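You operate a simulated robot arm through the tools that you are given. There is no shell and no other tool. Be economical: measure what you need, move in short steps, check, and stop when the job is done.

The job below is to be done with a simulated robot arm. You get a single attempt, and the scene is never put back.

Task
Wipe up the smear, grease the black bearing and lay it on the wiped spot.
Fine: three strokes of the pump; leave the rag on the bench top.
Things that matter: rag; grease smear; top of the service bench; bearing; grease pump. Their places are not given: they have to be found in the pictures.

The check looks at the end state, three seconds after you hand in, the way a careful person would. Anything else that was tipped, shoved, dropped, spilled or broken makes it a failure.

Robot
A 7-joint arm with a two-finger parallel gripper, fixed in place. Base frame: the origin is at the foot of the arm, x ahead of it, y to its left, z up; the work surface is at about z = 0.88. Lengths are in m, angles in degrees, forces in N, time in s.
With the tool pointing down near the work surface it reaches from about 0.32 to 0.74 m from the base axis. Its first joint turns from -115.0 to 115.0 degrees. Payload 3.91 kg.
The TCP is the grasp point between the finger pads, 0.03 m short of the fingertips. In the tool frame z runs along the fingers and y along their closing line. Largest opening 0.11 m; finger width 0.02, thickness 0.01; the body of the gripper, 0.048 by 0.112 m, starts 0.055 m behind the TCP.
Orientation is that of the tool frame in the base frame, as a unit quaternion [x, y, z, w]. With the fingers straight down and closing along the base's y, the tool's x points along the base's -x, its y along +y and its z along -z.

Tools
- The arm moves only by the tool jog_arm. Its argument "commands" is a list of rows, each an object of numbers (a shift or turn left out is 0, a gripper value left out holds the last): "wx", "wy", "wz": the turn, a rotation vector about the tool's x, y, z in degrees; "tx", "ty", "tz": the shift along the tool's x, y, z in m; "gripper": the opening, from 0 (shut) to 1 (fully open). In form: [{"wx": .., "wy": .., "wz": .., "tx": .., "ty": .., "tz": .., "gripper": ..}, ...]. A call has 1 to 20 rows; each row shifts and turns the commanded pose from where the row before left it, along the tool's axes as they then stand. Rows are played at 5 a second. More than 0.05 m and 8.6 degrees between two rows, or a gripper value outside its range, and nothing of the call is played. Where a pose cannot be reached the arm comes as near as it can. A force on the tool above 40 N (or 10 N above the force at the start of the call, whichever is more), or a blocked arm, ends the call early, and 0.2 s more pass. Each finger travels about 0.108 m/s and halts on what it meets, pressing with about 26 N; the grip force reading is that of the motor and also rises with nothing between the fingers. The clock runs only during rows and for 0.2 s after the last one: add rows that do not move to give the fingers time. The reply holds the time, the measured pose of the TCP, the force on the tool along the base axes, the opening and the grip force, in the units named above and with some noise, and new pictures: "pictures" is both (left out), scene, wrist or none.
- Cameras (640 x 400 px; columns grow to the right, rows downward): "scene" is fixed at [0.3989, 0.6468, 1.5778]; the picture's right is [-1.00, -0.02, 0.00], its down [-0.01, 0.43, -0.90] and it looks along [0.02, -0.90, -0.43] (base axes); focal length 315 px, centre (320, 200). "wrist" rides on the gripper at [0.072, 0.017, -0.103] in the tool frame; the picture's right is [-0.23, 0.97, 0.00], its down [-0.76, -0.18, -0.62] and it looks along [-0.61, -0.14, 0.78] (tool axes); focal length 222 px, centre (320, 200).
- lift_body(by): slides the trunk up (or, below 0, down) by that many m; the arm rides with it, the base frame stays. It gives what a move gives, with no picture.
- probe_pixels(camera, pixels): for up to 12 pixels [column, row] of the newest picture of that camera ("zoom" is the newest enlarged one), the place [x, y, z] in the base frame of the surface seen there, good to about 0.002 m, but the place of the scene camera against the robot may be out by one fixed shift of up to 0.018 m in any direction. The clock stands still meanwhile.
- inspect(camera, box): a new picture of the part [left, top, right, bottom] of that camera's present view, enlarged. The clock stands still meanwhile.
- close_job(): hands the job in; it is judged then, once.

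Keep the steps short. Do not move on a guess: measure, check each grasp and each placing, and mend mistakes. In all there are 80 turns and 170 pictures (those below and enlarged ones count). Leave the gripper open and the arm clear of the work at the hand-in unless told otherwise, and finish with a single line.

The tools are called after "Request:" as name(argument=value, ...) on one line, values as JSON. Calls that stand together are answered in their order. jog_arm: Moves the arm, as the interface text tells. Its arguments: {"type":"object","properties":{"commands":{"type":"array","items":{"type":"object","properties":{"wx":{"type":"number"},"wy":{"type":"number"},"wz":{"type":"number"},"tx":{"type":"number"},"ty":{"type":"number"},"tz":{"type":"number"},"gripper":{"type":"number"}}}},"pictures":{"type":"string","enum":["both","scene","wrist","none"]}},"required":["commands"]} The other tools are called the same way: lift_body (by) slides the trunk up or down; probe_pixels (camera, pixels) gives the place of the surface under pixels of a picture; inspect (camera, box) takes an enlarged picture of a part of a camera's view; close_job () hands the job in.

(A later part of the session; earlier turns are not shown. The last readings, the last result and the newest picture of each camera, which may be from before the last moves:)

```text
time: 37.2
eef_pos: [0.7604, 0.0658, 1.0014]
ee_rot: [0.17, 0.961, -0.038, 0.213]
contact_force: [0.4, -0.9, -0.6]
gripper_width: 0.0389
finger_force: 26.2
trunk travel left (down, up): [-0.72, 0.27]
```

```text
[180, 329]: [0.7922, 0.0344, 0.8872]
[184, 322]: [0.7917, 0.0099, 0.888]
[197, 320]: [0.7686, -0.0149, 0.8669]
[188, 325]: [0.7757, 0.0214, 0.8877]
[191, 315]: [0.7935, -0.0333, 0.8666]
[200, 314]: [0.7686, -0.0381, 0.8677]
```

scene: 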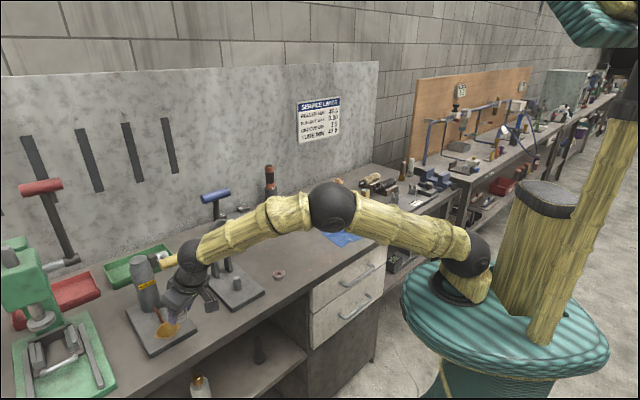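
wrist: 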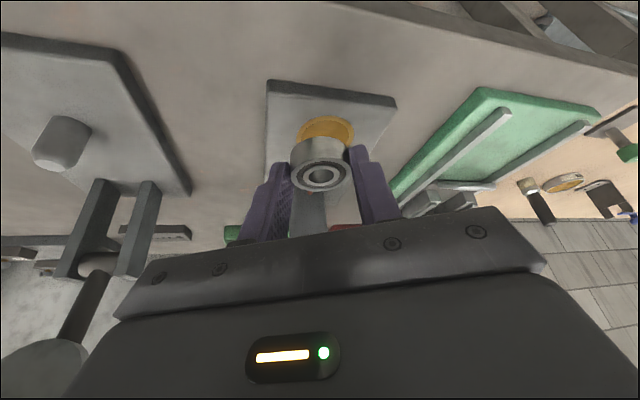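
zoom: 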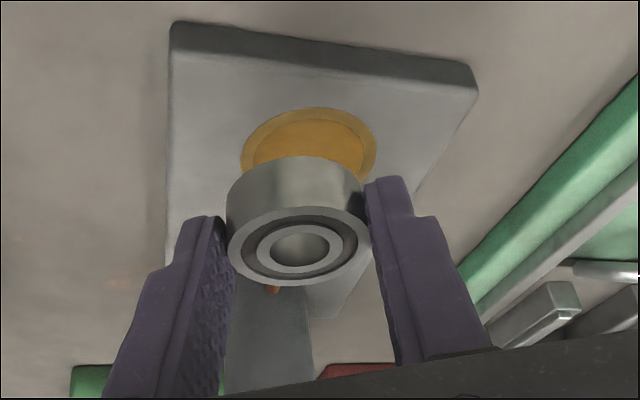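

The dish centre is (0.827,0.042), radius 3 cm, top at 0.9005. Moving above it and down to about 1.5 cm clearance.

Request:
jog_arm(commands=[{"tx": -0.0277, "tz": 0.013}, {"tx": -0.0277, "tz": 0.013}, {"tx": 0.0117, "tz": 0.0249}, {"tx": 0.0117, "tz": 0.0249}, {}])

Request:
inspect(camera="scene", box=[90, 230, 230, 360])

Request:
inspect(camera="wrist", box=[240, 70, 420, 240])

```text
time: 38.4
eef_pos: [0.8196, 0.0445, 0.9446]
ee_rot: [0.169, 0.961, -0.038, 0.214]
contact_force: [-0.8, 0.0, -1.0]
gripper_width: 0.039
finger_force: 25.5
trunk travel left (down, up): [-0.72, 0.27]
```

scene: 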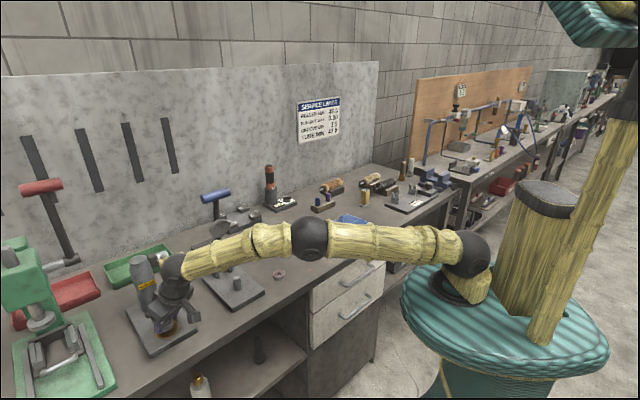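
wrist: 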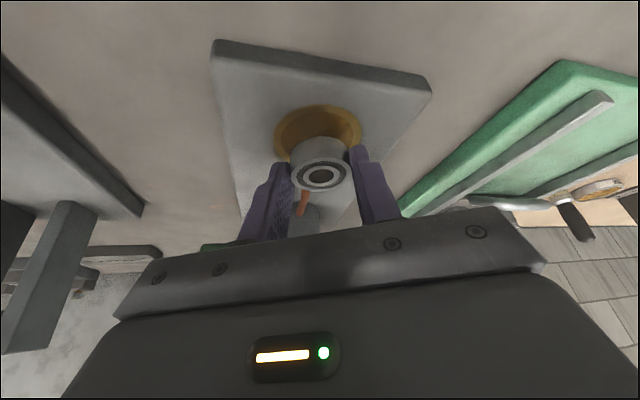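

```text
3.08 times, centred on (160, 295) of scene
```

zoom: 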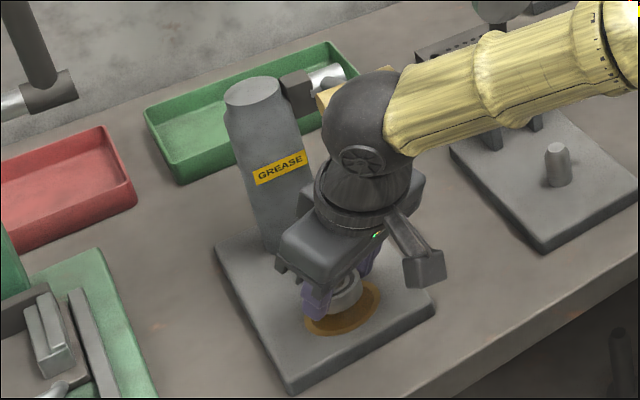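

```text
2.35 times, centred on (330, 155) of wrist
```

zoom: 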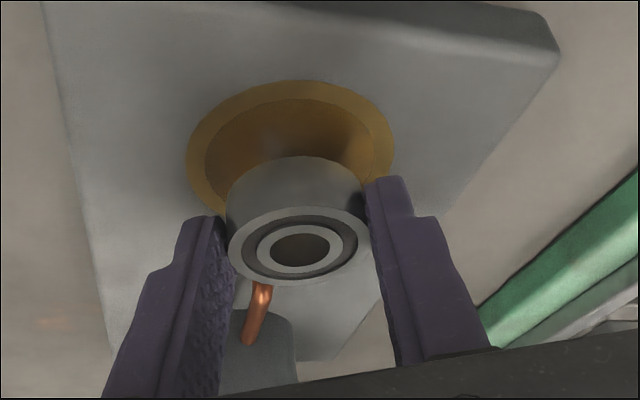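

Reach is fine and the bearing is over the dish. Lowering slowly until it touches.

Request:
jog_arm(commands=[{"tx": 0.0021, "tz": 0.0045}, {"tx": 0.0015, "tz": 0.0032}, {"tx": 0.0008, "tz": 0.0018}, {"tx": 0.0004, "tz": 0.0009}, {}], pictures="none")

```text
time: 39.6
eef_pos: [0.8167, 0.0454, 0.9333]
ee_rot: [0.17, 0.961, -0.038, 0.214]
contact_force: [-0.3, 0.0, 0.0]
gripper_width: 0.0388
finger_force: 26.1
trunk travel left (down, up): [-0.72, 0.27]
```

Request:
jog_arm(commands=[{"tx": 0.0004, "tz": 0.0009}, {"tx": 0.0004, "tz": 0.0009}, {"tx": 0.0004, "tz": 0.0009}, {}], pictures="wrist")

```text
time: 40.6
eef_pos: [0.8187, 0.0464, 0.931]
ee_rot: [0.17, 0.961, -0.038, 0.214]
contact_force: [0.5, -1.4, 5.1]
gripper_width: 0.039
finger_force: 26.4
trunk travel left (down, up): [-0.72, 0.27]
```

wrist: 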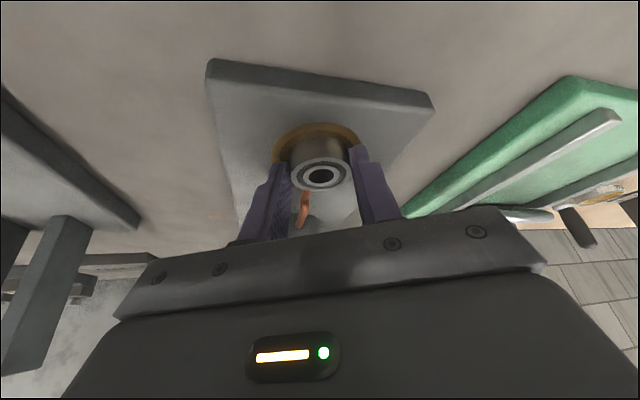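

Touching with 5 N. Opening a little and withdrawing along the tool axis, then inward, away from the handle.

Request:
jog_arm(commands=[{"gripper": 0.45}, {"gripper": 0.5}, {"tz": -0.01}, {"tz": -0.025}, {"tz": -0.04}, {"tx": 0.03, "tz": -0.03}, {"tx": 0.035, "tz": -0.02}, {}])

Request:
inspect(camera="scene", box=[90, 230, 230, 360])

Request:
inspect(camera="wrist", box=[220, 50, 440, 250])

```text
time: 42.4
eef_pos: [0.7116, 0.0873, 1.0127]
ee_rot: [0.17, 0.961, -0.037, 0.213]
contact_force: [0.3, -0.4, 0.5]
gripper_width: 0.0555
finger_force: 0.1
trunk travel left (down, up): [-0.72, 0.27]
```

scene: 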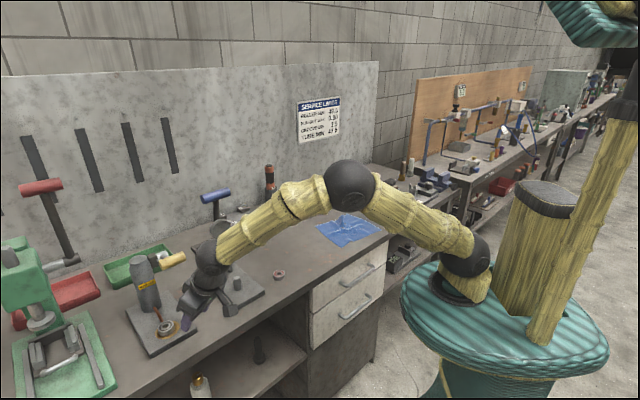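
wrist: 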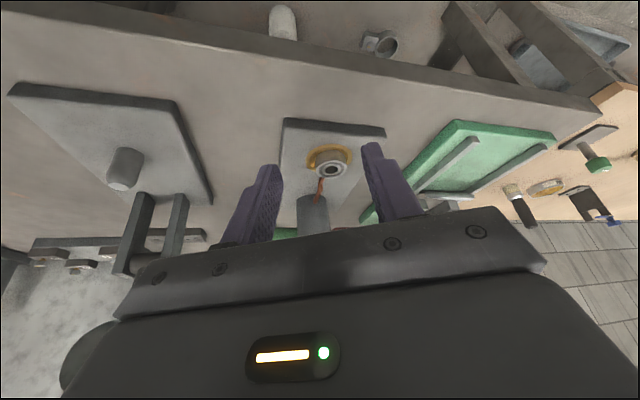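

```text
3.08 times, centred on (160, 295) of scene
```

zoom: 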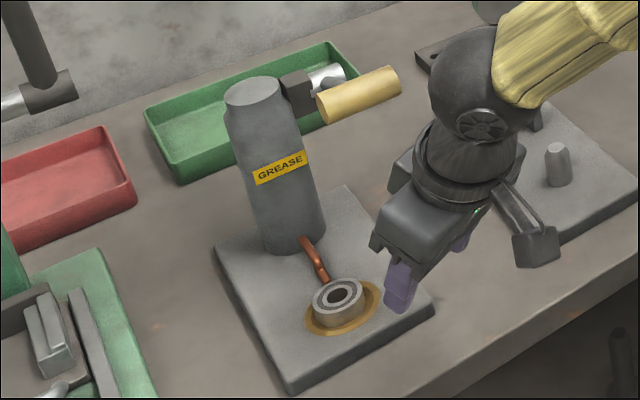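

```text
2.00 times, centred on (330, 150) of wrist
```

zoom: 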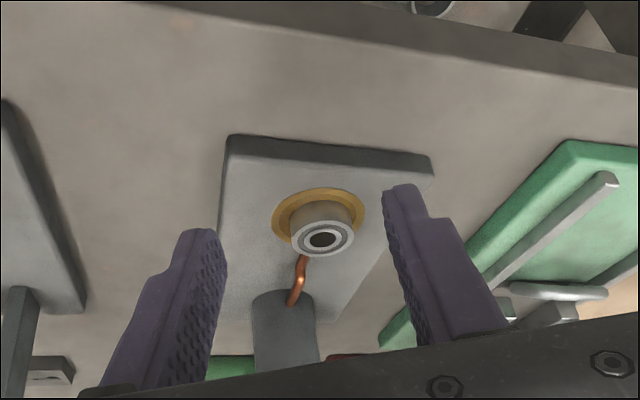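

The bearing is flat on the dish beside the nozzle. Now I'll rise and pull back, close the fingers and view the lever handle.

Request:
jog_arm(commands=[{"tx": -0.0112, "ty": -0.0091, "tz": -0.0411}, {"tx": -0.0112, "ty": -0.0091, "tz": -0.0411}, {"tx": -0.0112, "ty": -0.0091, "tz": -0.0411}, {"tx": -0.0112, "ty": -0.0091, "tz": -0.0411}, {"tx": -0.0112, "ty": -0.0091, "tz": -0.0411}, {"wx": -2.82, "wz": -6.04, "gripper": 0.3}, {"wx": -2.82, "wz": -6.04, "gripper": 0}, {"wx": -2.82, "wz": -6.04}, {}, {}])

```text
time: 44.6
eef_pos: [0.6646, 0.0538, 1.228]
ee_rot: [0.0, 0.976, 0.0, 0.217]
contact_force: [-1.0, -0.3, 0.1]
gripper_width: 0.0
finger_force: 25.7
trunk travel left (down, up): [-0.72, 0.27]
```

scene: 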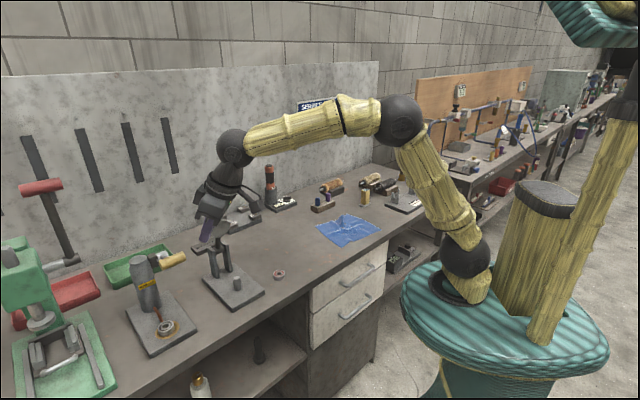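
wrist: 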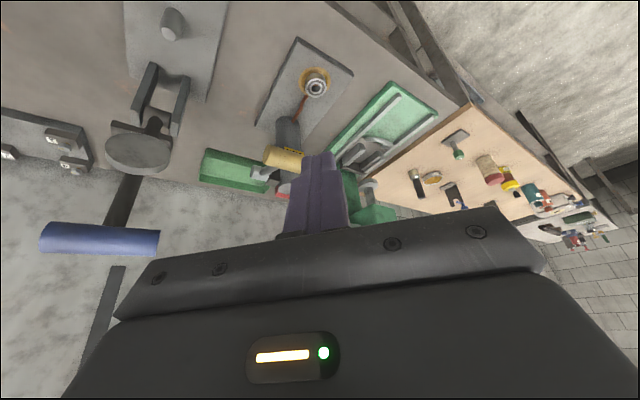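

The handle shows at wrist (283,158). Zooming and measuring it, with the lever and pivot.

Request:
inspect(camera="wrist", box=[230, 90, 350, 220])

Request:
probe_pixels(camera="wrist", pixels=[[267, 156], [283, 154], [298, 158], [283, 160], [283, 166], [270, 165], [287, 130], [262, 177], [274, 176], [300, 160]])

Request:
inspect(camera="scene", box=[125, 230, 205, 290])

```text
3.08 times, centred on (290, 155) of wrist
```

zoom: 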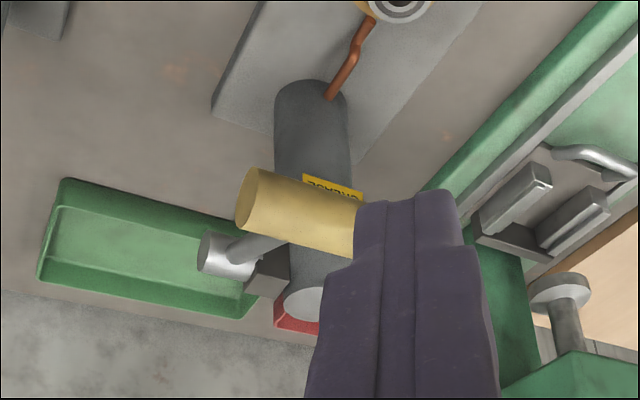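

```text
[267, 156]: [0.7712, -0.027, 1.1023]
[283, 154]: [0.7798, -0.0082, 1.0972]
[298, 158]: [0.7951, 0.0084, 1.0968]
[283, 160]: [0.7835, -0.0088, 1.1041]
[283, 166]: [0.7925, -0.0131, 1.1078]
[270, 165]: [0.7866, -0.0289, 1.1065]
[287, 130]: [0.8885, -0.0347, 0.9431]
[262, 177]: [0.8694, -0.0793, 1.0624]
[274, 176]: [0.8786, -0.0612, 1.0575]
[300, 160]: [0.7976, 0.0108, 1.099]
```

```text
6.67 times, centred on (165, 260) of scene
```

zoom: 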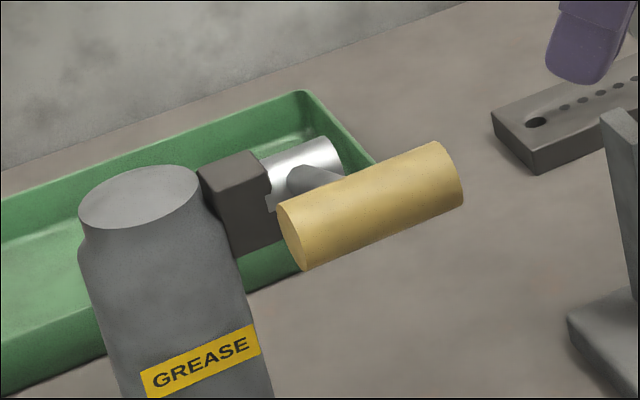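

The handle crest centre is about (0.802,-0.003,1.108). The pivot is at (0.87,-0.08,1.06), so it presses downward. Moving the closed fingertips to about 3 cm above the crest.

Request:
jog_arm(commands=[{"tx": -0.0212, "ty": -0.0142, "tz": 0.0273}, {"tx": -0.0212, "ty": -0.0142, "tz": 0.0273}, {"tx": -0.0212, "ty": -0.0142, "tz": 0.0273}, {"tx": -0.0212, "ty": -0.0142, "tz": 0.0273}, {}])

Request:
inspect(camera="scene", box=[110, 210, 220, 300])

Request:
inspect(camera="wrist", box=[230, 90, 400, 240])

```text
time: 45.8
eef_pos: [0.7862, -0.003, 1.1608]
ee_rot: [0.001, 0.976, -0.001, 0.216]
contact_force: [-0.8, -0.1, -0.8]
gripper_width: 0.0
finger_force: 26.0
trunk travel left (down, up): [-0.72, 0.27]
```

scene: 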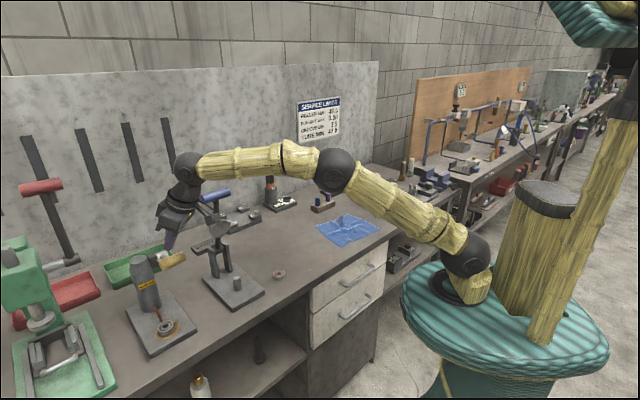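
wrist: 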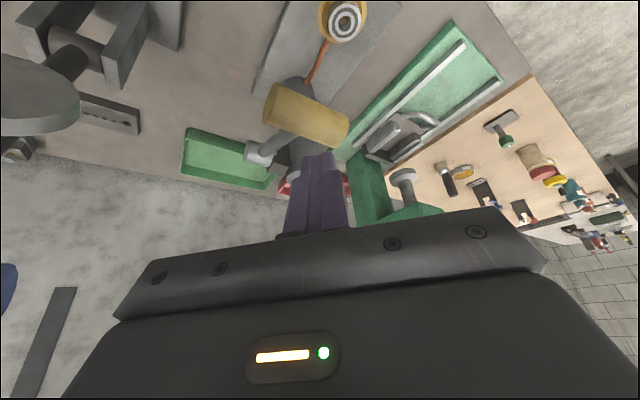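

```text
4.44 times, centred on (165, 255) of scene
```

zoom: 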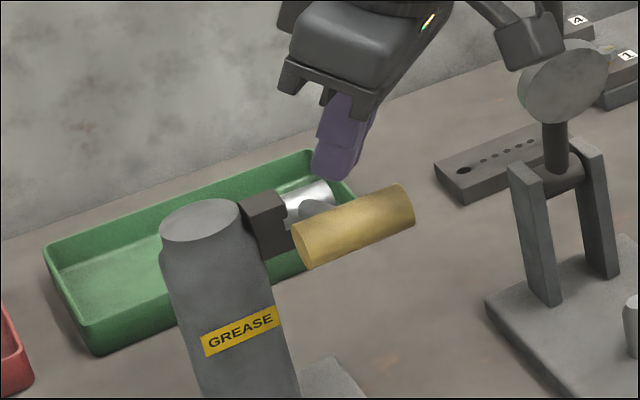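

```text
2.67 times, centred on (315, 165) of wrist
```

zoom: 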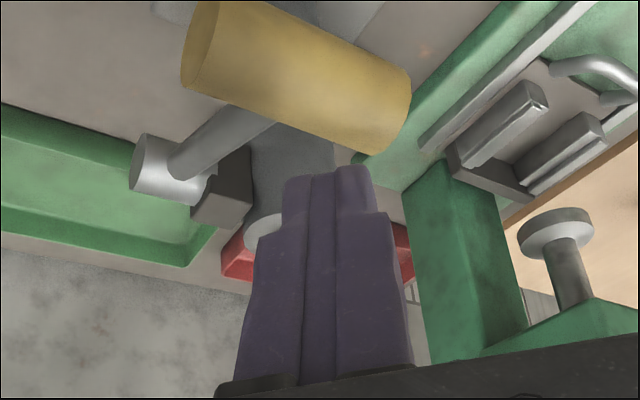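

Measuring the handle's ends and crest from this closer view.

Request:
probe_pixels(camera="wrist", pixels=[[268, 95], [280, 85], [308, 115], [345, 120], [335, 145], [300, 130], [305, 102], [312, 130], [265, 118], [290, 140], [342, 138]])

```text
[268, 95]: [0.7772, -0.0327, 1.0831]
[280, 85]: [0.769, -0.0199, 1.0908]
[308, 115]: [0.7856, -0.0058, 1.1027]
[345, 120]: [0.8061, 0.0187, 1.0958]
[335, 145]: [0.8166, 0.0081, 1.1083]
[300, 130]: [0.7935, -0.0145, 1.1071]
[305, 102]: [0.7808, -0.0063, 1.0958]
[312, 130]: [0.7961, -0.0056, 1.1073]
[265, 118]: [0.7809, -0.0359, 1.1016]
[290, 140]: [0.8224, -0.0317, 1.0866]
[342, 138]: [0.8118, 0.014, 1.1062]
```

Crest centre refined to (0.800,-0.010). Shifting and lowering to just above contact, then pressing about 2 cm to feel the lever.

Request:
jog_arm(commands=[{"tx": 0.0042, "ty": -0.007, "tz": 0.0091}, {"tx": 0.0042, "tz": 0.0091}, {"tx": 0.0021, "tz": 0.0045}, {"tx": 0.0021, "tz": 0.0045}, {"tx": 0.0021, "tz": 0.0045}, {}])

Request:
inspect(camera="scene", box=[110, 210, 220, 300])

```text
time: 47.2
eef_pos: [0.7866, -0.0105, 1.1293]
ee_rot: [0.0, 0.976, 0.0, 0.216]
contact_force: [0.0, 0.4, 2.1]
gripper_width: 0.0002
finger_force: 25.8
trunk travel left (down, up): [-0.72, 0.27]
```

scene: 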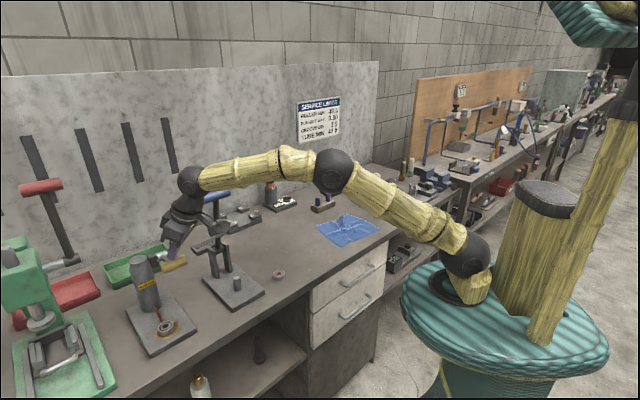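
wrist: 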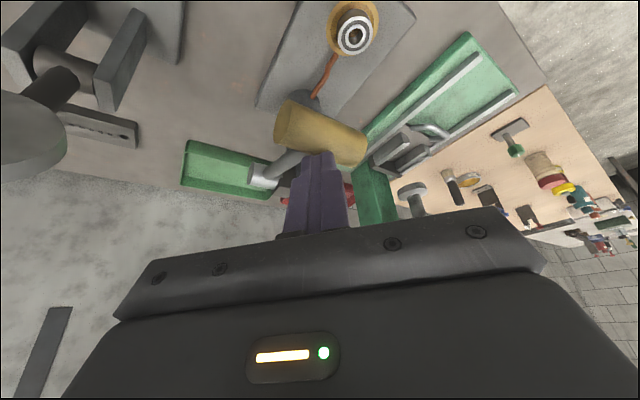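

```text
4.44 times, centred on (165, 255) of scene
```

zoom: 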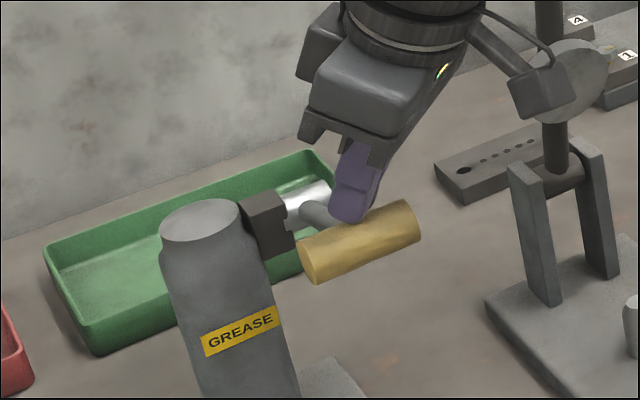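

The lever yields easily (2 N). The tip sits a bit on the pivot side, so I'll shift 8 mm outward while pressing on down.

Request:
jog_arm(commands=[{"tx": 0.0064, "ty": 0.003, "tz": 0.0035}, {"tx": 0.0064, "ty": 0.003, "tz": 0.008}, {"tx": 0.0042, "tz": 0.0091}, {"tx": 0.0042, "tz": 0.0091}, {}], pictures="wrist")

Request:
inspect(camera="scene", box=[110, 210, 220, 300])

```text
time: 48.4
eef_pos: [0.7808, -0.004, 1.0921]
ee_rot: [0.0, 0.976, 0.001, 0.218]
contact_force: [0.0, 2.4, 2.4]
gripper_width: 0.0001
finger_force: 26.1
trunk travel left (down, up): [-0.72, 0.27]
```

wrist: 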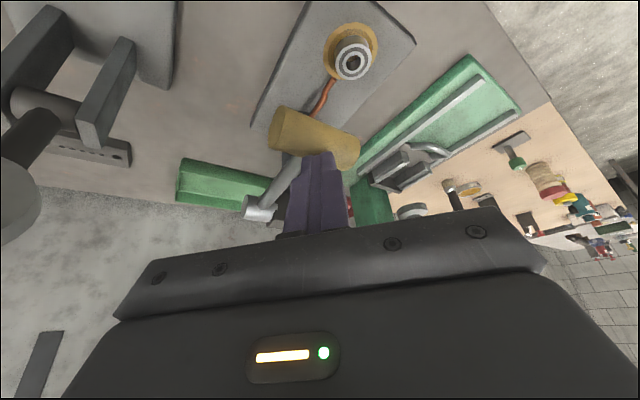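

```text
4.44 times, centred on (165, 255) of scene
```

zoom: 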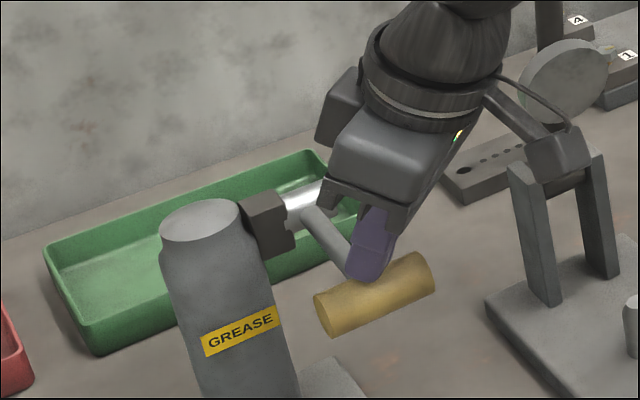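

Going well: the handle is down about 4 cm with 2–3 N. Pressing further, following the arc, to find the stop.

Request:
jog_arm(commands=[{"tx": 0.0034, "ty": -0.001, "tz": 0.0095}, {"tx": 0.0026, "ty": -0.002, "tz": 0.0099}, {"tx": 0.0026, "ty": -0.002, "tz": 0.0099}, {}], pictures="none")

Request:
inspect(camera="scene", box=[110, 210, 220, 300])

```text
time: 49.4
eef_pos: [0.7837, -0.01, 1.0648]
ee_rot: [0.0, 0.976, -0.001, 0.217]
contact_force: [-0.9, -1.4, 4.9]
gripper_width: 0.0
finger_force: 26.6
trunk travel left (down, up): [-0.72, 0.27]
```

```text
4.44 times, centred on (165, 255) of scene
```

zoom: 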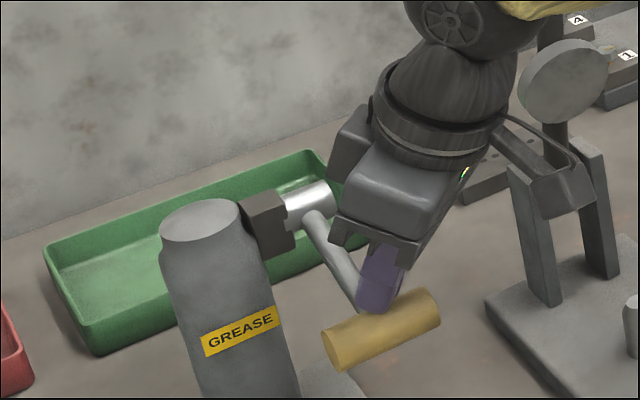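

No stop yet (5 N). Continuing down.

Request:
jog_arm(commands=[{"tx": 0.002, "ty": -0.003, "tz": 0.0102}, {"tx": 0.002, "ty": -0.003, "tz": 0.0102}, {"tx": 0.001, "ty": -0.0035, "tz": 0.0107}, {}], pictures="none")

Request:
inspect(camera="scene", box=[110, 210, 220, 300])

```text
time: 50.0
eef_pos: [0.7917, -0.0115, 1.058]
ee_rot: [-0.002, 0.973, 0.002, 0.229]
contact_force: [-1.5, -0.3, 17.0]
gripper_width: 0.0001
finger_force: 25.8
trunk travel left (down, up): [-0.72, 0.27]
stopped in row 3: the force on the tool passed its limit (the readings are from after the stop); the commanded pose is now the measured one
```

```text
4.44 times, centred on (165, 255) of scene
```

zoom: 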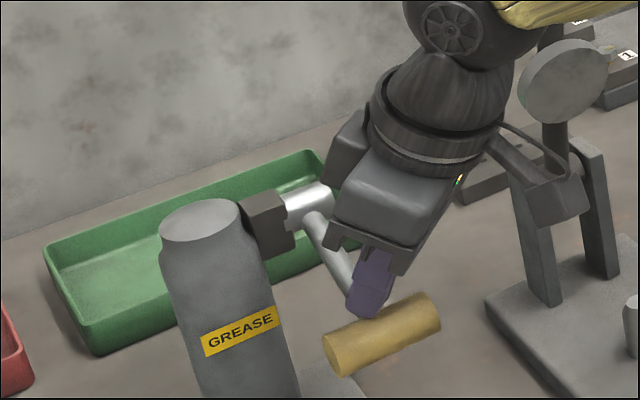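

The stop was reached (force limit, tip at z≈1.03). That is stroke one down. Rising to see if the lever springs back.

Request:
jog_arm(commands=[{"tx": -0.0085, "ty": 0.0015, "tz": -0.0214, "wy": 0.5}, {"tx": -0.0085, "ty": 0.0015, "tz": -0.0214, "wy": 0.5}, {"tx": -0.0085, "ty": 0.0015, "tz": -0.0214, "wy": 0.4}, {"tx": -0.0085, "ty": 0.0015, "tz": -0.0214}, {}], pictures="none")

Request:
inspect(camera="scene", box=[110, 210, 220, 300])

Request:
inspect(camera="scene", box=[120, 280, 220, 360])

```text
time: 51.2
eef_pos: [0.7862, -0.0041, 1.1436]
ee_rot: [-0.001, 0.977, 0.003, 0.212]
contact_force: [-0.9, 0.5, 0.4]
gripper_width: 0.0001
finger_force: 25.9
trunk travel left (down, up): [-0.72, 0.27]
```

```text
4.44 times, centred on (165, 255) of scene
```

zoom: 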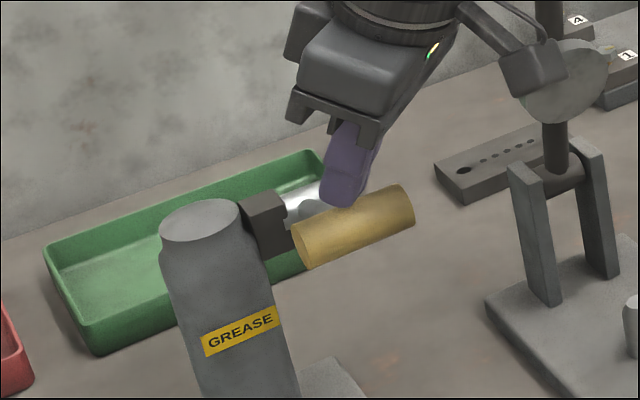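

```text
5.00 times, centred on (170, 320) of scene
```

zoom: 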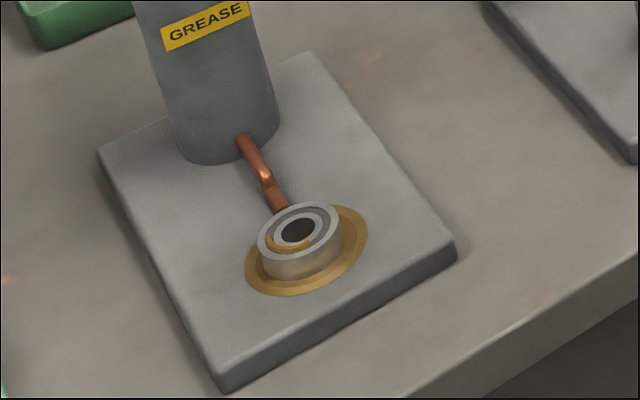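

One stroke left a third of a grease ring on the bearing, and the lever sprang fully back. Stroke two: same path down to the stop.

Request:
jog_arm(commands=[{"tx": 0.0066, "tz": 0.0112}, {"tx": 0.0066, "tz": 0.0112}, {"tx": 0.0066, "tz": 0.0112}, {"tx": 0.0066, "tz": 0.0112}, {"tx": 0.0034, "ty": -0.001, "tz": 0.0095}, {"tx": 0.0026, "ty": -0.002, "tz": 0.0099}, {"tx": 0.0026, "ty": -0.002, "tz": 0.0099}, {"tx": 0.002, "ty": -0.002, "tz": 0.0082}, {"tx": 0.002, "ty": -0.002, "tz": 0.0062}, {}], pictures="none")

Request:
inspect(camera="scene", box=[110, 210, 220, 300])

```text
time: 53.4
eef_pos: [0.7893, -0.0131, 1.0594]
ee_rot: [-0.003, 0.975, 0.004, 0.223]
contact_force: [-1.2, 1.1, 14.9]
gripper_width: 0.0
finger_force: 26.3
trunk travel left (down, up): [-0.72, 0.27]
stopped in row 10: the force on the tool passed its limit (the readings are from after the stop); the commanded pose is now the measured one
```

```text
4.44 times, centred on (165, 255) of scene
```

zoom: 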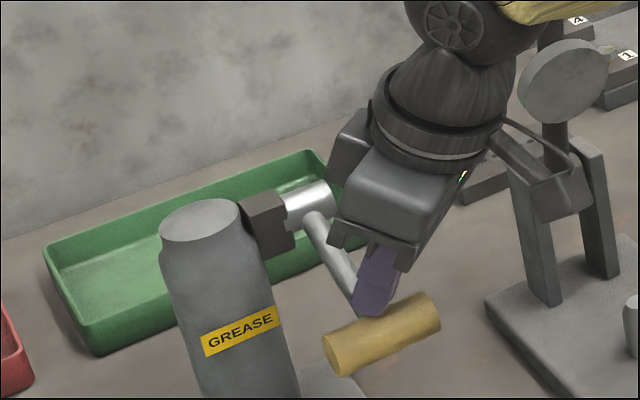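

Stop reached again. Rising fully and checking the grease ring.

Request:
jog_arm(commands=[{"tx": -0.0085, "ty": 0.0022, "tz": -0.0214, "wy": 0.3}, {"tx": -0.0085, "ty": 0.0022, "tz": -0.0214, "wy": 0.3}, {"tx": -0.0085, "ty": 0.0022, "tz": -0.0214}, {"tx": -0.0085, "ty": 0.0022, "tz": -0.0214}, {}], pictures="none")

Request:
inspect(camera="scene", box=[110, 220, 220, 350])

```text
time: 54.6
eef_pos: [0.7849, -0.0054, 1.1461]
ee_rot: [-0.002, 0.977, 0.003, 0.212]
contact_force: [-0.4, 0.1, -0.3]
gripper_width: 0.0
finger_force: 25.4
trunk travel left (down, up): [-0.72, 0.27]
```

```text
3.08 times, centred on (165, 285) of scene
```

zoom: 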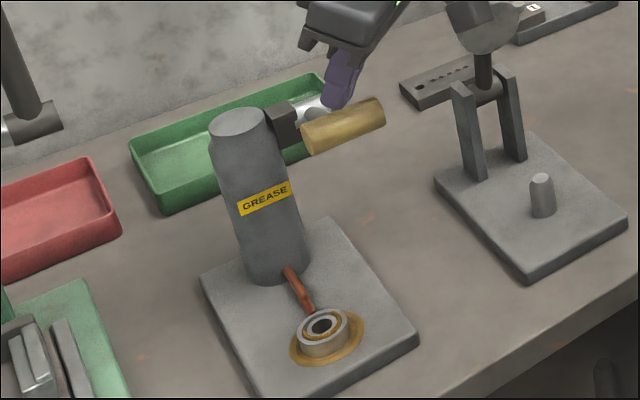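

Two-thirds of the ring is filled and the lever is back up. Third and last stroke.

Request:
jog_arm(commands=[{"tx": 0.0066, "tz": 0.0112}, {"tx": 0.0066, "tz": 0.0112}, {"tx": 0.0066, "tz": 0.0112}, {"tx": 0.0066, "tz": 0.0112}, {"tx": 0.0038, "ty": -0.001, "tz": 0.0115}, {"tx": 0.0026, "ty": -0.002, "tz": 0.0099}, {"tx": 0.0026, "ty": -0.002, "tz": 0.0099}, {"tx": 0.002, "ty": -0.002, "tz": 0.0082}, {"tx": 0.002, "ty": -0.002, "tz": 0.0062}, {}], pictures="none")

Request:
jog_arm(commands=[{"tx": -0.0085, "ty": 0.0022, "tz": -0.0214, "wy": 0.3}, {"tx": -0.0085, "ty": 0.0022, "tz": -0.0214, "wy": 0.3}, {"tx": -0.0085, "ty": 0.0022, "tz": -0.0214}, {"tx": -0.0085, "ty": 0.0022, "tz": -0.0214}, {"tx": -0.0085, "tz": -0.02}, {}], pictures="none")

Request:
inspect(camera="scene", box=[110, 220, 220, 350])

Request:
inspect(camera="scene", box=[140, 305, 190, 345])

```text
time: 57.0
eef_pos: [0.7896, -0.0157, 1.0599]
ee_rot: [-0.003, 0.974, 0.003, 0.225]
contact_force: [1.9, 0.6, 14.3]
gripper_width: 0.0002
finger_force: 26.4
trunk travel left (down, up): [-0.72, 0.27]
stopped in row 10: the force on the tool passed its limit (the readings are from after the stop); the commanded pose is now the measured one
```

```text
time: 58.4
eef_pos: [0.7829, -0.0024, 1.1688]
ee_rot: [-0.005, 0.977, 0.003, 0.213]
contact_force: [-0.5, -0.1, 0.8]
gripper_width: 0.0
finger_force: 25.5
trunk travel left (down, up): [-0.72, 0.27]
```

```text
3.08 times, centred on (165, 285) of scene
```

zoom: 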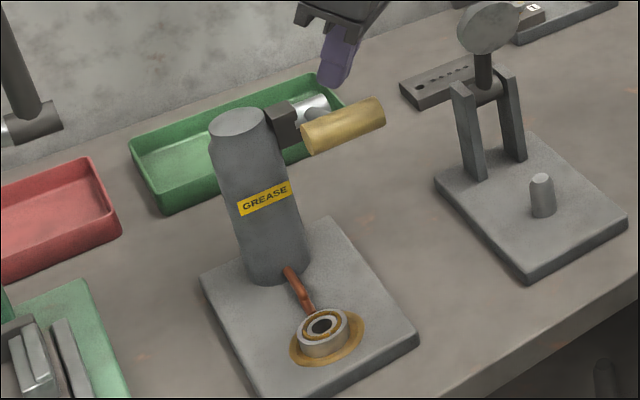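

```text
10.00 times, centred on (165, 325) of scene
```

zoom: 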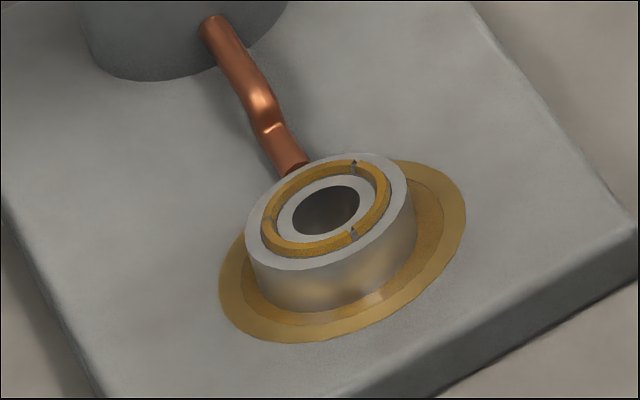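

All three strokes are in: the ring is complete and the lever is back up. Now reversing my way to fetch the bearing: back off, yaw to -20°, and come down in front of the pad.

Request:
jog_arm(commands=[{"tx": 0.0246, "ty": 0.0155, "tz": -0.02}, {"tx": 0.0246, "ty": 0.0155, "tz": -0.02}, {"tx": 0.0246, "ty": 0.0155, "tz": -0.02}, {"tx": 0.0246, "ty": 0.0155, "tz": -0.02}, {"wx": 2.82, "wz": 6.04, "gripper": 0.3}, {"wx": 2.82, "wz": 6.04, "gripper": 0.5}, {"wx": 2.82, "wz": 6.04, "gripper": 0.55}, {"tx": 0.009, "ty": 0.0085, "tz": 0.037}, {"tx": 0.009, "ty": 0.0085, "tz": 0.037}, {"tx": 0.009, "ty": 0.0085, "tz": 0.037}, {"tx": 0.009, "ty": 0.0085, "tz": 0.037}, {"tx": 0.009, "ty": 0.0085, "tz": 0.037}, {}])

```text
time: 61.1
eef_pos: [0.7087, 0.0864, 1.012]
ee_rot: [0.167, 0.962, -0.035, 0.211]
contact_force: [0.0, 0.9, -0.5]
gripper_width: 0.0606
finger_force: 0.1
trunk travel left (down, up): [-0.72, 0.27]
```

scene: 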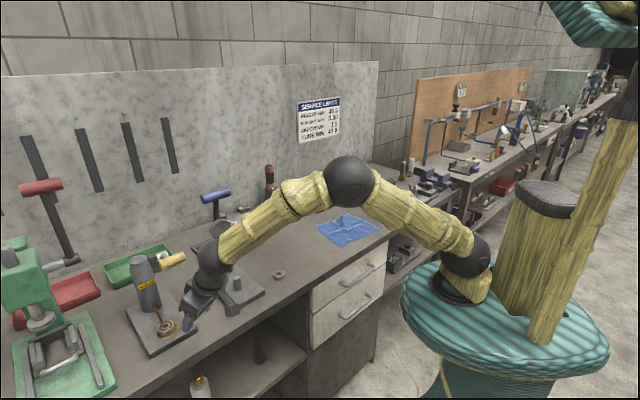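
wrist: 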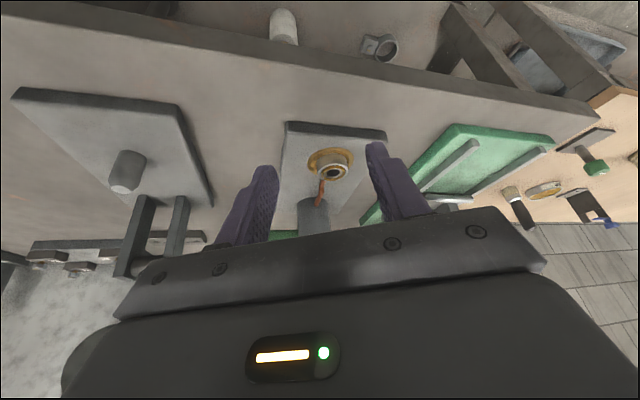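

The bearing is at wrist (333,167). Moving above it at the pose I released from, 4 cm up.

Request:
jog_arm(commands=[{"tx": -0.0294, "ty": -0.0007, "tz": 0.0289}, {"tx": -0.0294, "ty": -0.0007, "tz": 0.0289}, {"tx": -0.0294, "ty": -0.0007, "tz": 0.0289}, {}], pictures="wrist")

Request:
inspect(camera="wrist", box=[230, 60, 410, 220])

Request:
probe_pixels(camera="wrist", pixels=[[300, 130], [345, 130], [320, 105], [320, 150], [322, 120], [312, 145], [330, 145]])

```text
time: 62.1
eef_pos: [0.8143, 0.0459, 0.9726]
ee_rot: [0.167, 0.963, -0.035, 0.21]
contact_force: [0.5, 0.9, -0.2]
gripper_width: 0.0604
finger_force: 0.1
trunk travel left (down, up): [-0.72, 0.27]
```

wrist: 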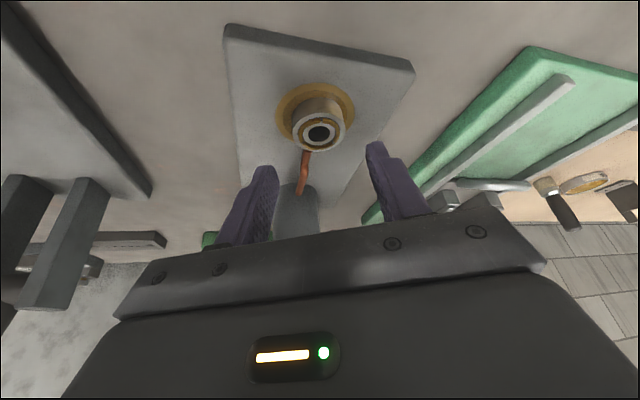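

```text
2.50 times, centred on (320, 140) of wrist
```

zoom: 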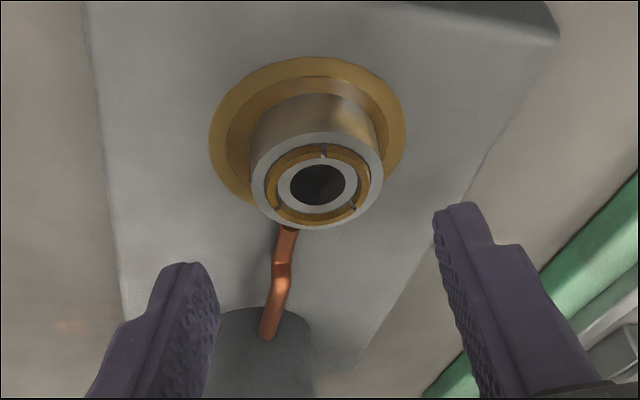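

```text
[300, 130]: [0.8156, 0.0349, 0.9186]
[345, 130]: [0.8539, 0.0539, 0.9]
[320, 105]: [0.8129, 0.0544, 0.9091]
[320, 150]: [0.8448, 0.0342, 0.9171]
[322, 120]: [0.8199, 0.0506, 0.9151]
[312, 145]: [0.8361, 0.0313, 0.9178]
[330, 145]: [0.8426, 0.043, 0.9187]
```

Checking the bearing's top rim precisely.

Request:
probe_pixels(camera="wrist", pixels=[[295, 132], [343, 131], [319, 115], [319, 149], [305, 145], [333, 145], [304, 119], [335, 119]])

```text
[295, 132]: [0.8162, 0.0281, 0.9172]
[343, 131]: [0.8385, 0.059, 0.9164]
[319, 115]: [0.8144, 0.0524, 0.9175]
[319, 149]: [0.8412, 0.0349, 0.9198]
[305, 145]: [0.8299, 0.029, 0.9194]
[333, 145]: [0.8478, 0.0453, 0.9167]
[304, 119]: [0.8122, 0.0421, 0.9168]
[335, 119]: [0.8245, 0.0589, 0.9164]
```

The bearing centre is (0.8275,0.0437). Lowering the open fingers around it in small steps.

Request:
jog_arm(commands=[{"tx": 0.0046, "ty": 0.001, "tz": 0.0135}, {"tx": 0.0042, "ty": 0.001, "tz": 0.0118}, {"tx": 0.0025, "tz": 0.0068}, {"tx": 0.0016, "tz": 0.0045}, {"tx": 0.0007, "tz": 0.0018}, {}], pictures="wrist")

```text
time: 63.5
eef_pos: [0.8214, 0.0437, 0.9316]
ee_rot: [0.167, 0.962, -0.035, 0.211]
contact_force: [0.1, 0.6, 1.7]
gripper_width: 0.0605
finger_force: 0.0
trunk travel left (down, up): [-0.72, 0.27]
```

wrist: 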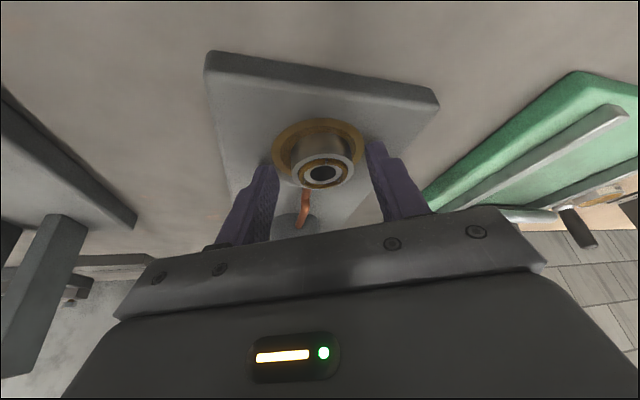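

In position; I'll back off 2 mm horizontally so the tips centre on it, close, and lift 1 cm.

Request:
jog_arm(commands=[{"tx": 0.0018, "tz": -0.0008, "gripper": 0.42}, {"gripper": 0.3}, {"gripper": 0.15}, {"gripper": 0.0}, {}, {}, {"tx": -0.0021, "tz": -0.0045}, {"tx": -0.0021, "tz": -0.0045}, {}], pictures="wrist")

```text
time: 65.5
eef_pos: [0.8195, 0.044, 0.9401]
ee_rot: [0.167, 0.963, -0.034, 0.21]
contact_force: [0.1, 0.1, -1.0]
gripper_width: 0.039
finger_force: 25.7
trunk travel left (down, up): [-0.72, 0.27]
```

wrist: 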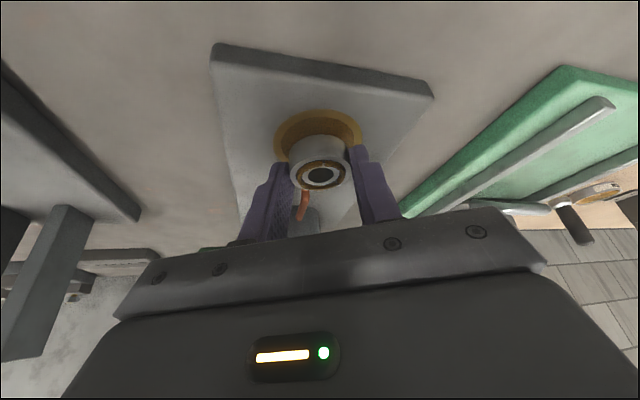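

Held at 39 mm. Lifting and retracting along the same way I came.

Request:
jog_arm(commands=[{"tx": -0.0117, "tz": -0.0249}, {"tx": -0.0117, "tz": -0.0249}, {"tx": 0.0277, "tz": -0.013}, {"tx": 0.0277, "tz": -0.013}, {"tx": 0.0363, "ty": -0.0136, "tz": -0.0189}, {"tx": 0.0363, "ty": -0.0136, "tz": -0.0189}, {"tx": 0.0363, "ty": -0.0136, "tz": -0.0189}, {"tx": 0.0363, "ty": -0.0136, "tz": -0.0189}, {"tx": 0.0363, "ty": -0.0136, "tz": -0.0189}, {"tx": 0.0363, "ty": -0.0136, "tz": -0.0189}, {"wx": -2.82, "wz": -6.04}, {"wx": -2.82, "wz": -6.04}, {"wx": -2.82, "wz": -6.04}, {}])

```text
time: 68.5
eef_pos: [0.5044, 0.07, 1.0075]
ee_rot: [-0.003, 0.977, 0.003, 0.214]
contact_force: [0.6, -0.2, -0.7]
gripper_width: 0.0389
finger_force: 25.7
trunk travel left (down, up): [-0.72, 0.27]
```

scene: 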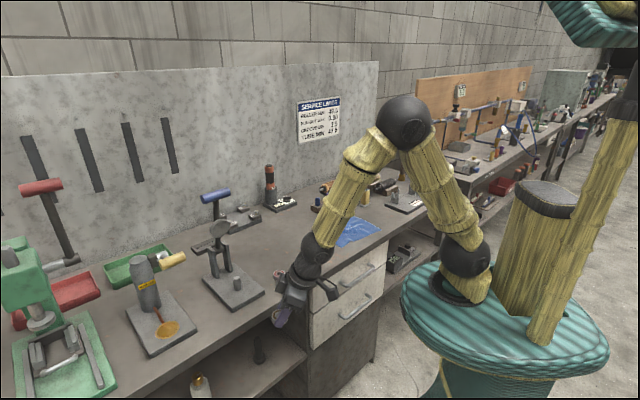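
wrist: 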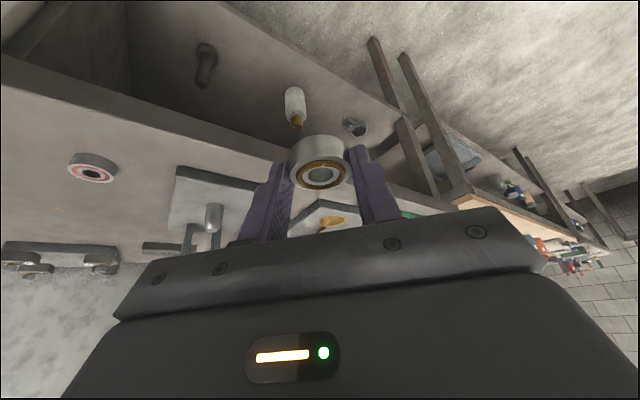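

Still held with the grease ring intact. Swinging back right to above the wiped spot, centre (0.485,-0.358).

Request:
jog_arm(commands=[{"tx": 0.0025, "ty": -0.0428, "tz": -0.0012}, {"tx": 0.0025, "ty": -0.0428, "tz": -0.0012}, {"tx": 0.0025, "ty": -0.0428, "tz": -0.0012}, {"tx": 0.0025, "ty": -0.0428, "tz": -0.0012}, {"tx": 0.0025, "ty": -0.0428, "tz": -0.0012}, {"tx": 0.0025, "ty": -0.0428, "tz": -0.0012}, {"tx": 0.0025, "ty": -0.0428, "tz": -0.0012}, {"tx": 0.0025, "ty": -0.0428, "tz": -0.0012}, {"tx": 0.0025, "ty": -0.0428, "tz": -0.0012}, {"tx": 0.0025, "ty": -0.0428, "tz": -0.0012}, {}])

```text
time: 71.0
eef_pos: [0.4786, -0.3607, 1.0039]
ee_rot: [-0.002, 0.977, 0.003, 0.213]
contact_force: [0.8, 0.3, 0.1]
gripper_width: 0.0395
finger_force: 25.6
trunk travel left (down, up): [-0.72, 0.27]
```

scene: 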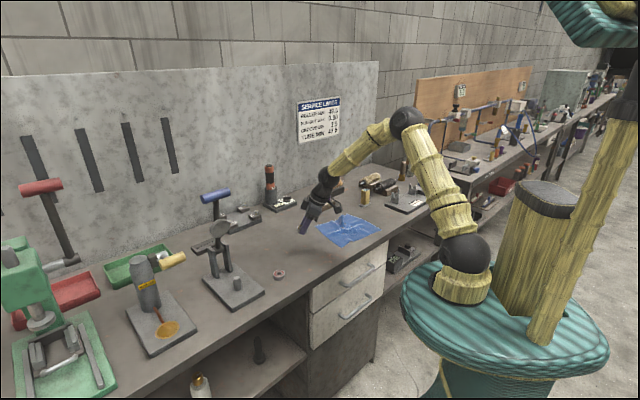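
wrist: 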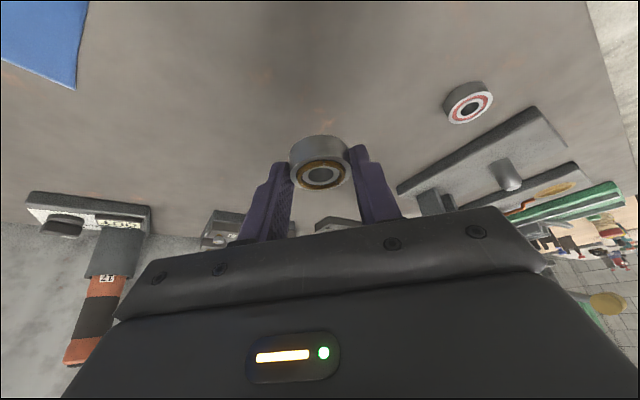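

Above the wiped spot; it is clean. Descending to about 8 mm clearance.

Request:
jog_arm(commands=[{"tx": 0.0125, "tz": 0.0273}, {"tx": 0.0125, "tz": 0.0273}, {"tx": 0.0073, "tz": 0.0159}, {"tx": 0.0029, "tz": 0.0064}, {}], pictures="none")

```text
time: 72.2
eef_pos: [0.4792, -0.3583, 0.919]
ee_rot: [-0.002, 0.977, 0.003, 0.214]
contact_force: [0.0, 0.5, -0.7]
gripper_width: 0.0389
finger_force: 26.1
trunk travel left (down, up): [-0.72, 0.27]
```

Lowering in millimetre steps to contact.

Request:
jog_arm(commands=[{"tx": 0.0012, "tz": 0.0027}, {"tx": 0.0008, "tz": 0.0018}, {"tx": 0.0004, "tz": 0.0009}, {"tx": 0.0004, "tz": 0.0009}, {"tx": 0.0002, "tz": 0.0005}, {}], pictures="wrist")

```text
time: 73.5
eef_pos: [0.4807, -0.3585, 0.9135]
ee_rot: [-0.002, 0.977, 0.003, 0.213]
contact_force: [-0.1, -0.9, -0.4]
gripper_width: 0.0389
finger_force: 25.9
trunk travel left (down, up): [-0.72, 0.27]
```

wrist: 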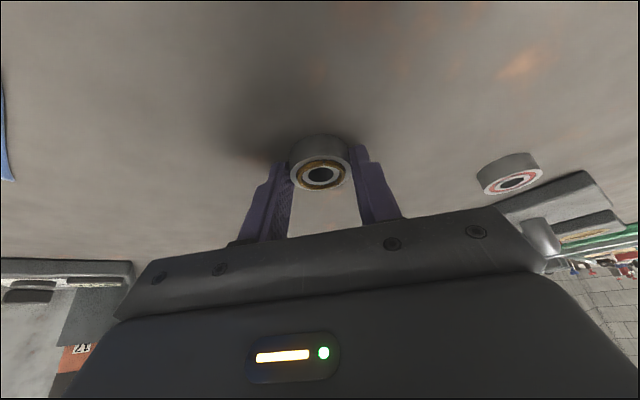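

Request:
jog_arm(commands=[{"tx": 0.0004, "tz": 0.0009}, {"tx": 0.0004, "tz": 0.0009}, {"tx": 0.0002, "tz": 0.0005}, {}], pictures="none")

```text
time: 74.5
eef_pos: [0.4799, -0.3589, 0.9117]
ee_rot: [-0.003, 0.977, 0.003, 0.214]
contact_force: [-0.3, 0.1, -0.3]
gripper_width: 0.0388
finger_force: 26.4
trunk travel left (down, up): [-0.72, 0.27]
```

No contact force yet. One more millimetre.

Request:
jog_arm(commands=[{"tx": 0.0003, "tz": 0.0006}, {"tx": 0.0003, "tz": 0.0006}, {}], pictures="none")

```text
time: 75.3
eef_pos: [0.4801, -0.3581, 0.9106]
ee_rot: [-0.003, 0.977, 0.003, 0.215]
contact_force: [1.5, -0.1, 6.2]
gripper_width: 0.039
finger_force: 25.4
trunk travel left (down, up): [-0.72, 0.27]
```

Contact at 6 N. Opening, withdrawing along the tool axis, and rising clear.

Request:
jog_arm(commands=[{"gripper": 0.42}, {"gripper": 0.5}, {}, {"tz": -0.01}, {"tz": -0.025}, {"tz": -0.045}, {"tz": -0.05}, {"tz": -0.05, "gripper": 0.8}, {"tz": -0.05}, {}])

Request:
inspect(camera="scene", box=[220, 190, 400, 300])

Request:
inspect(camera="wrist", box=[240, 60, 400, 190])

```text
time: 77.5
eef_pos: [0.3847, -0.3597, 1.1172]
ee_rot: [-0.002, 0.977, 0.004, 0.214]
contact_force: [0.2, -0.4, 0.2]
gripper_width: 0.0882
finger_force: 0.1
trunk travel left (down, up): [-0.72, 0.27]
```

scene: 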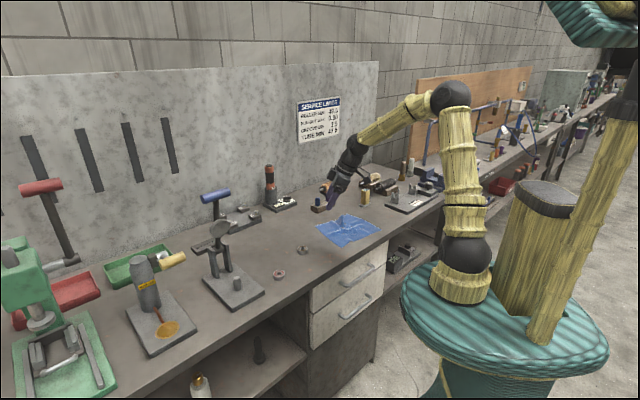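
wrist: 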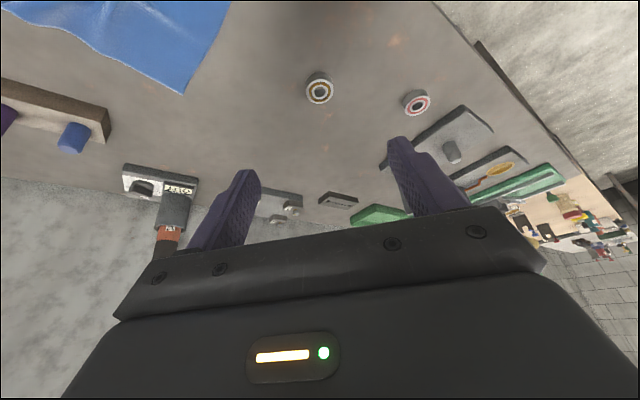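

```text
3.56 times, centred on (310, 245) of scene
```

zoom: 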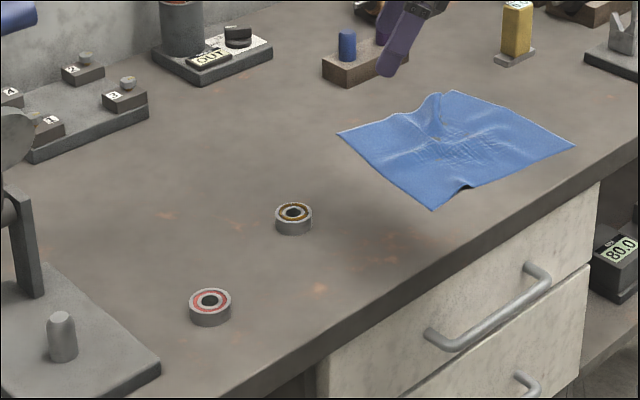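

```text
3.08 times, centred on (320, 125) of wrist
```

zoom: 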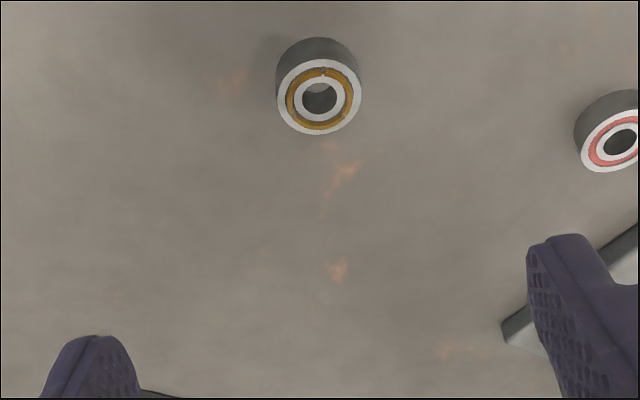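

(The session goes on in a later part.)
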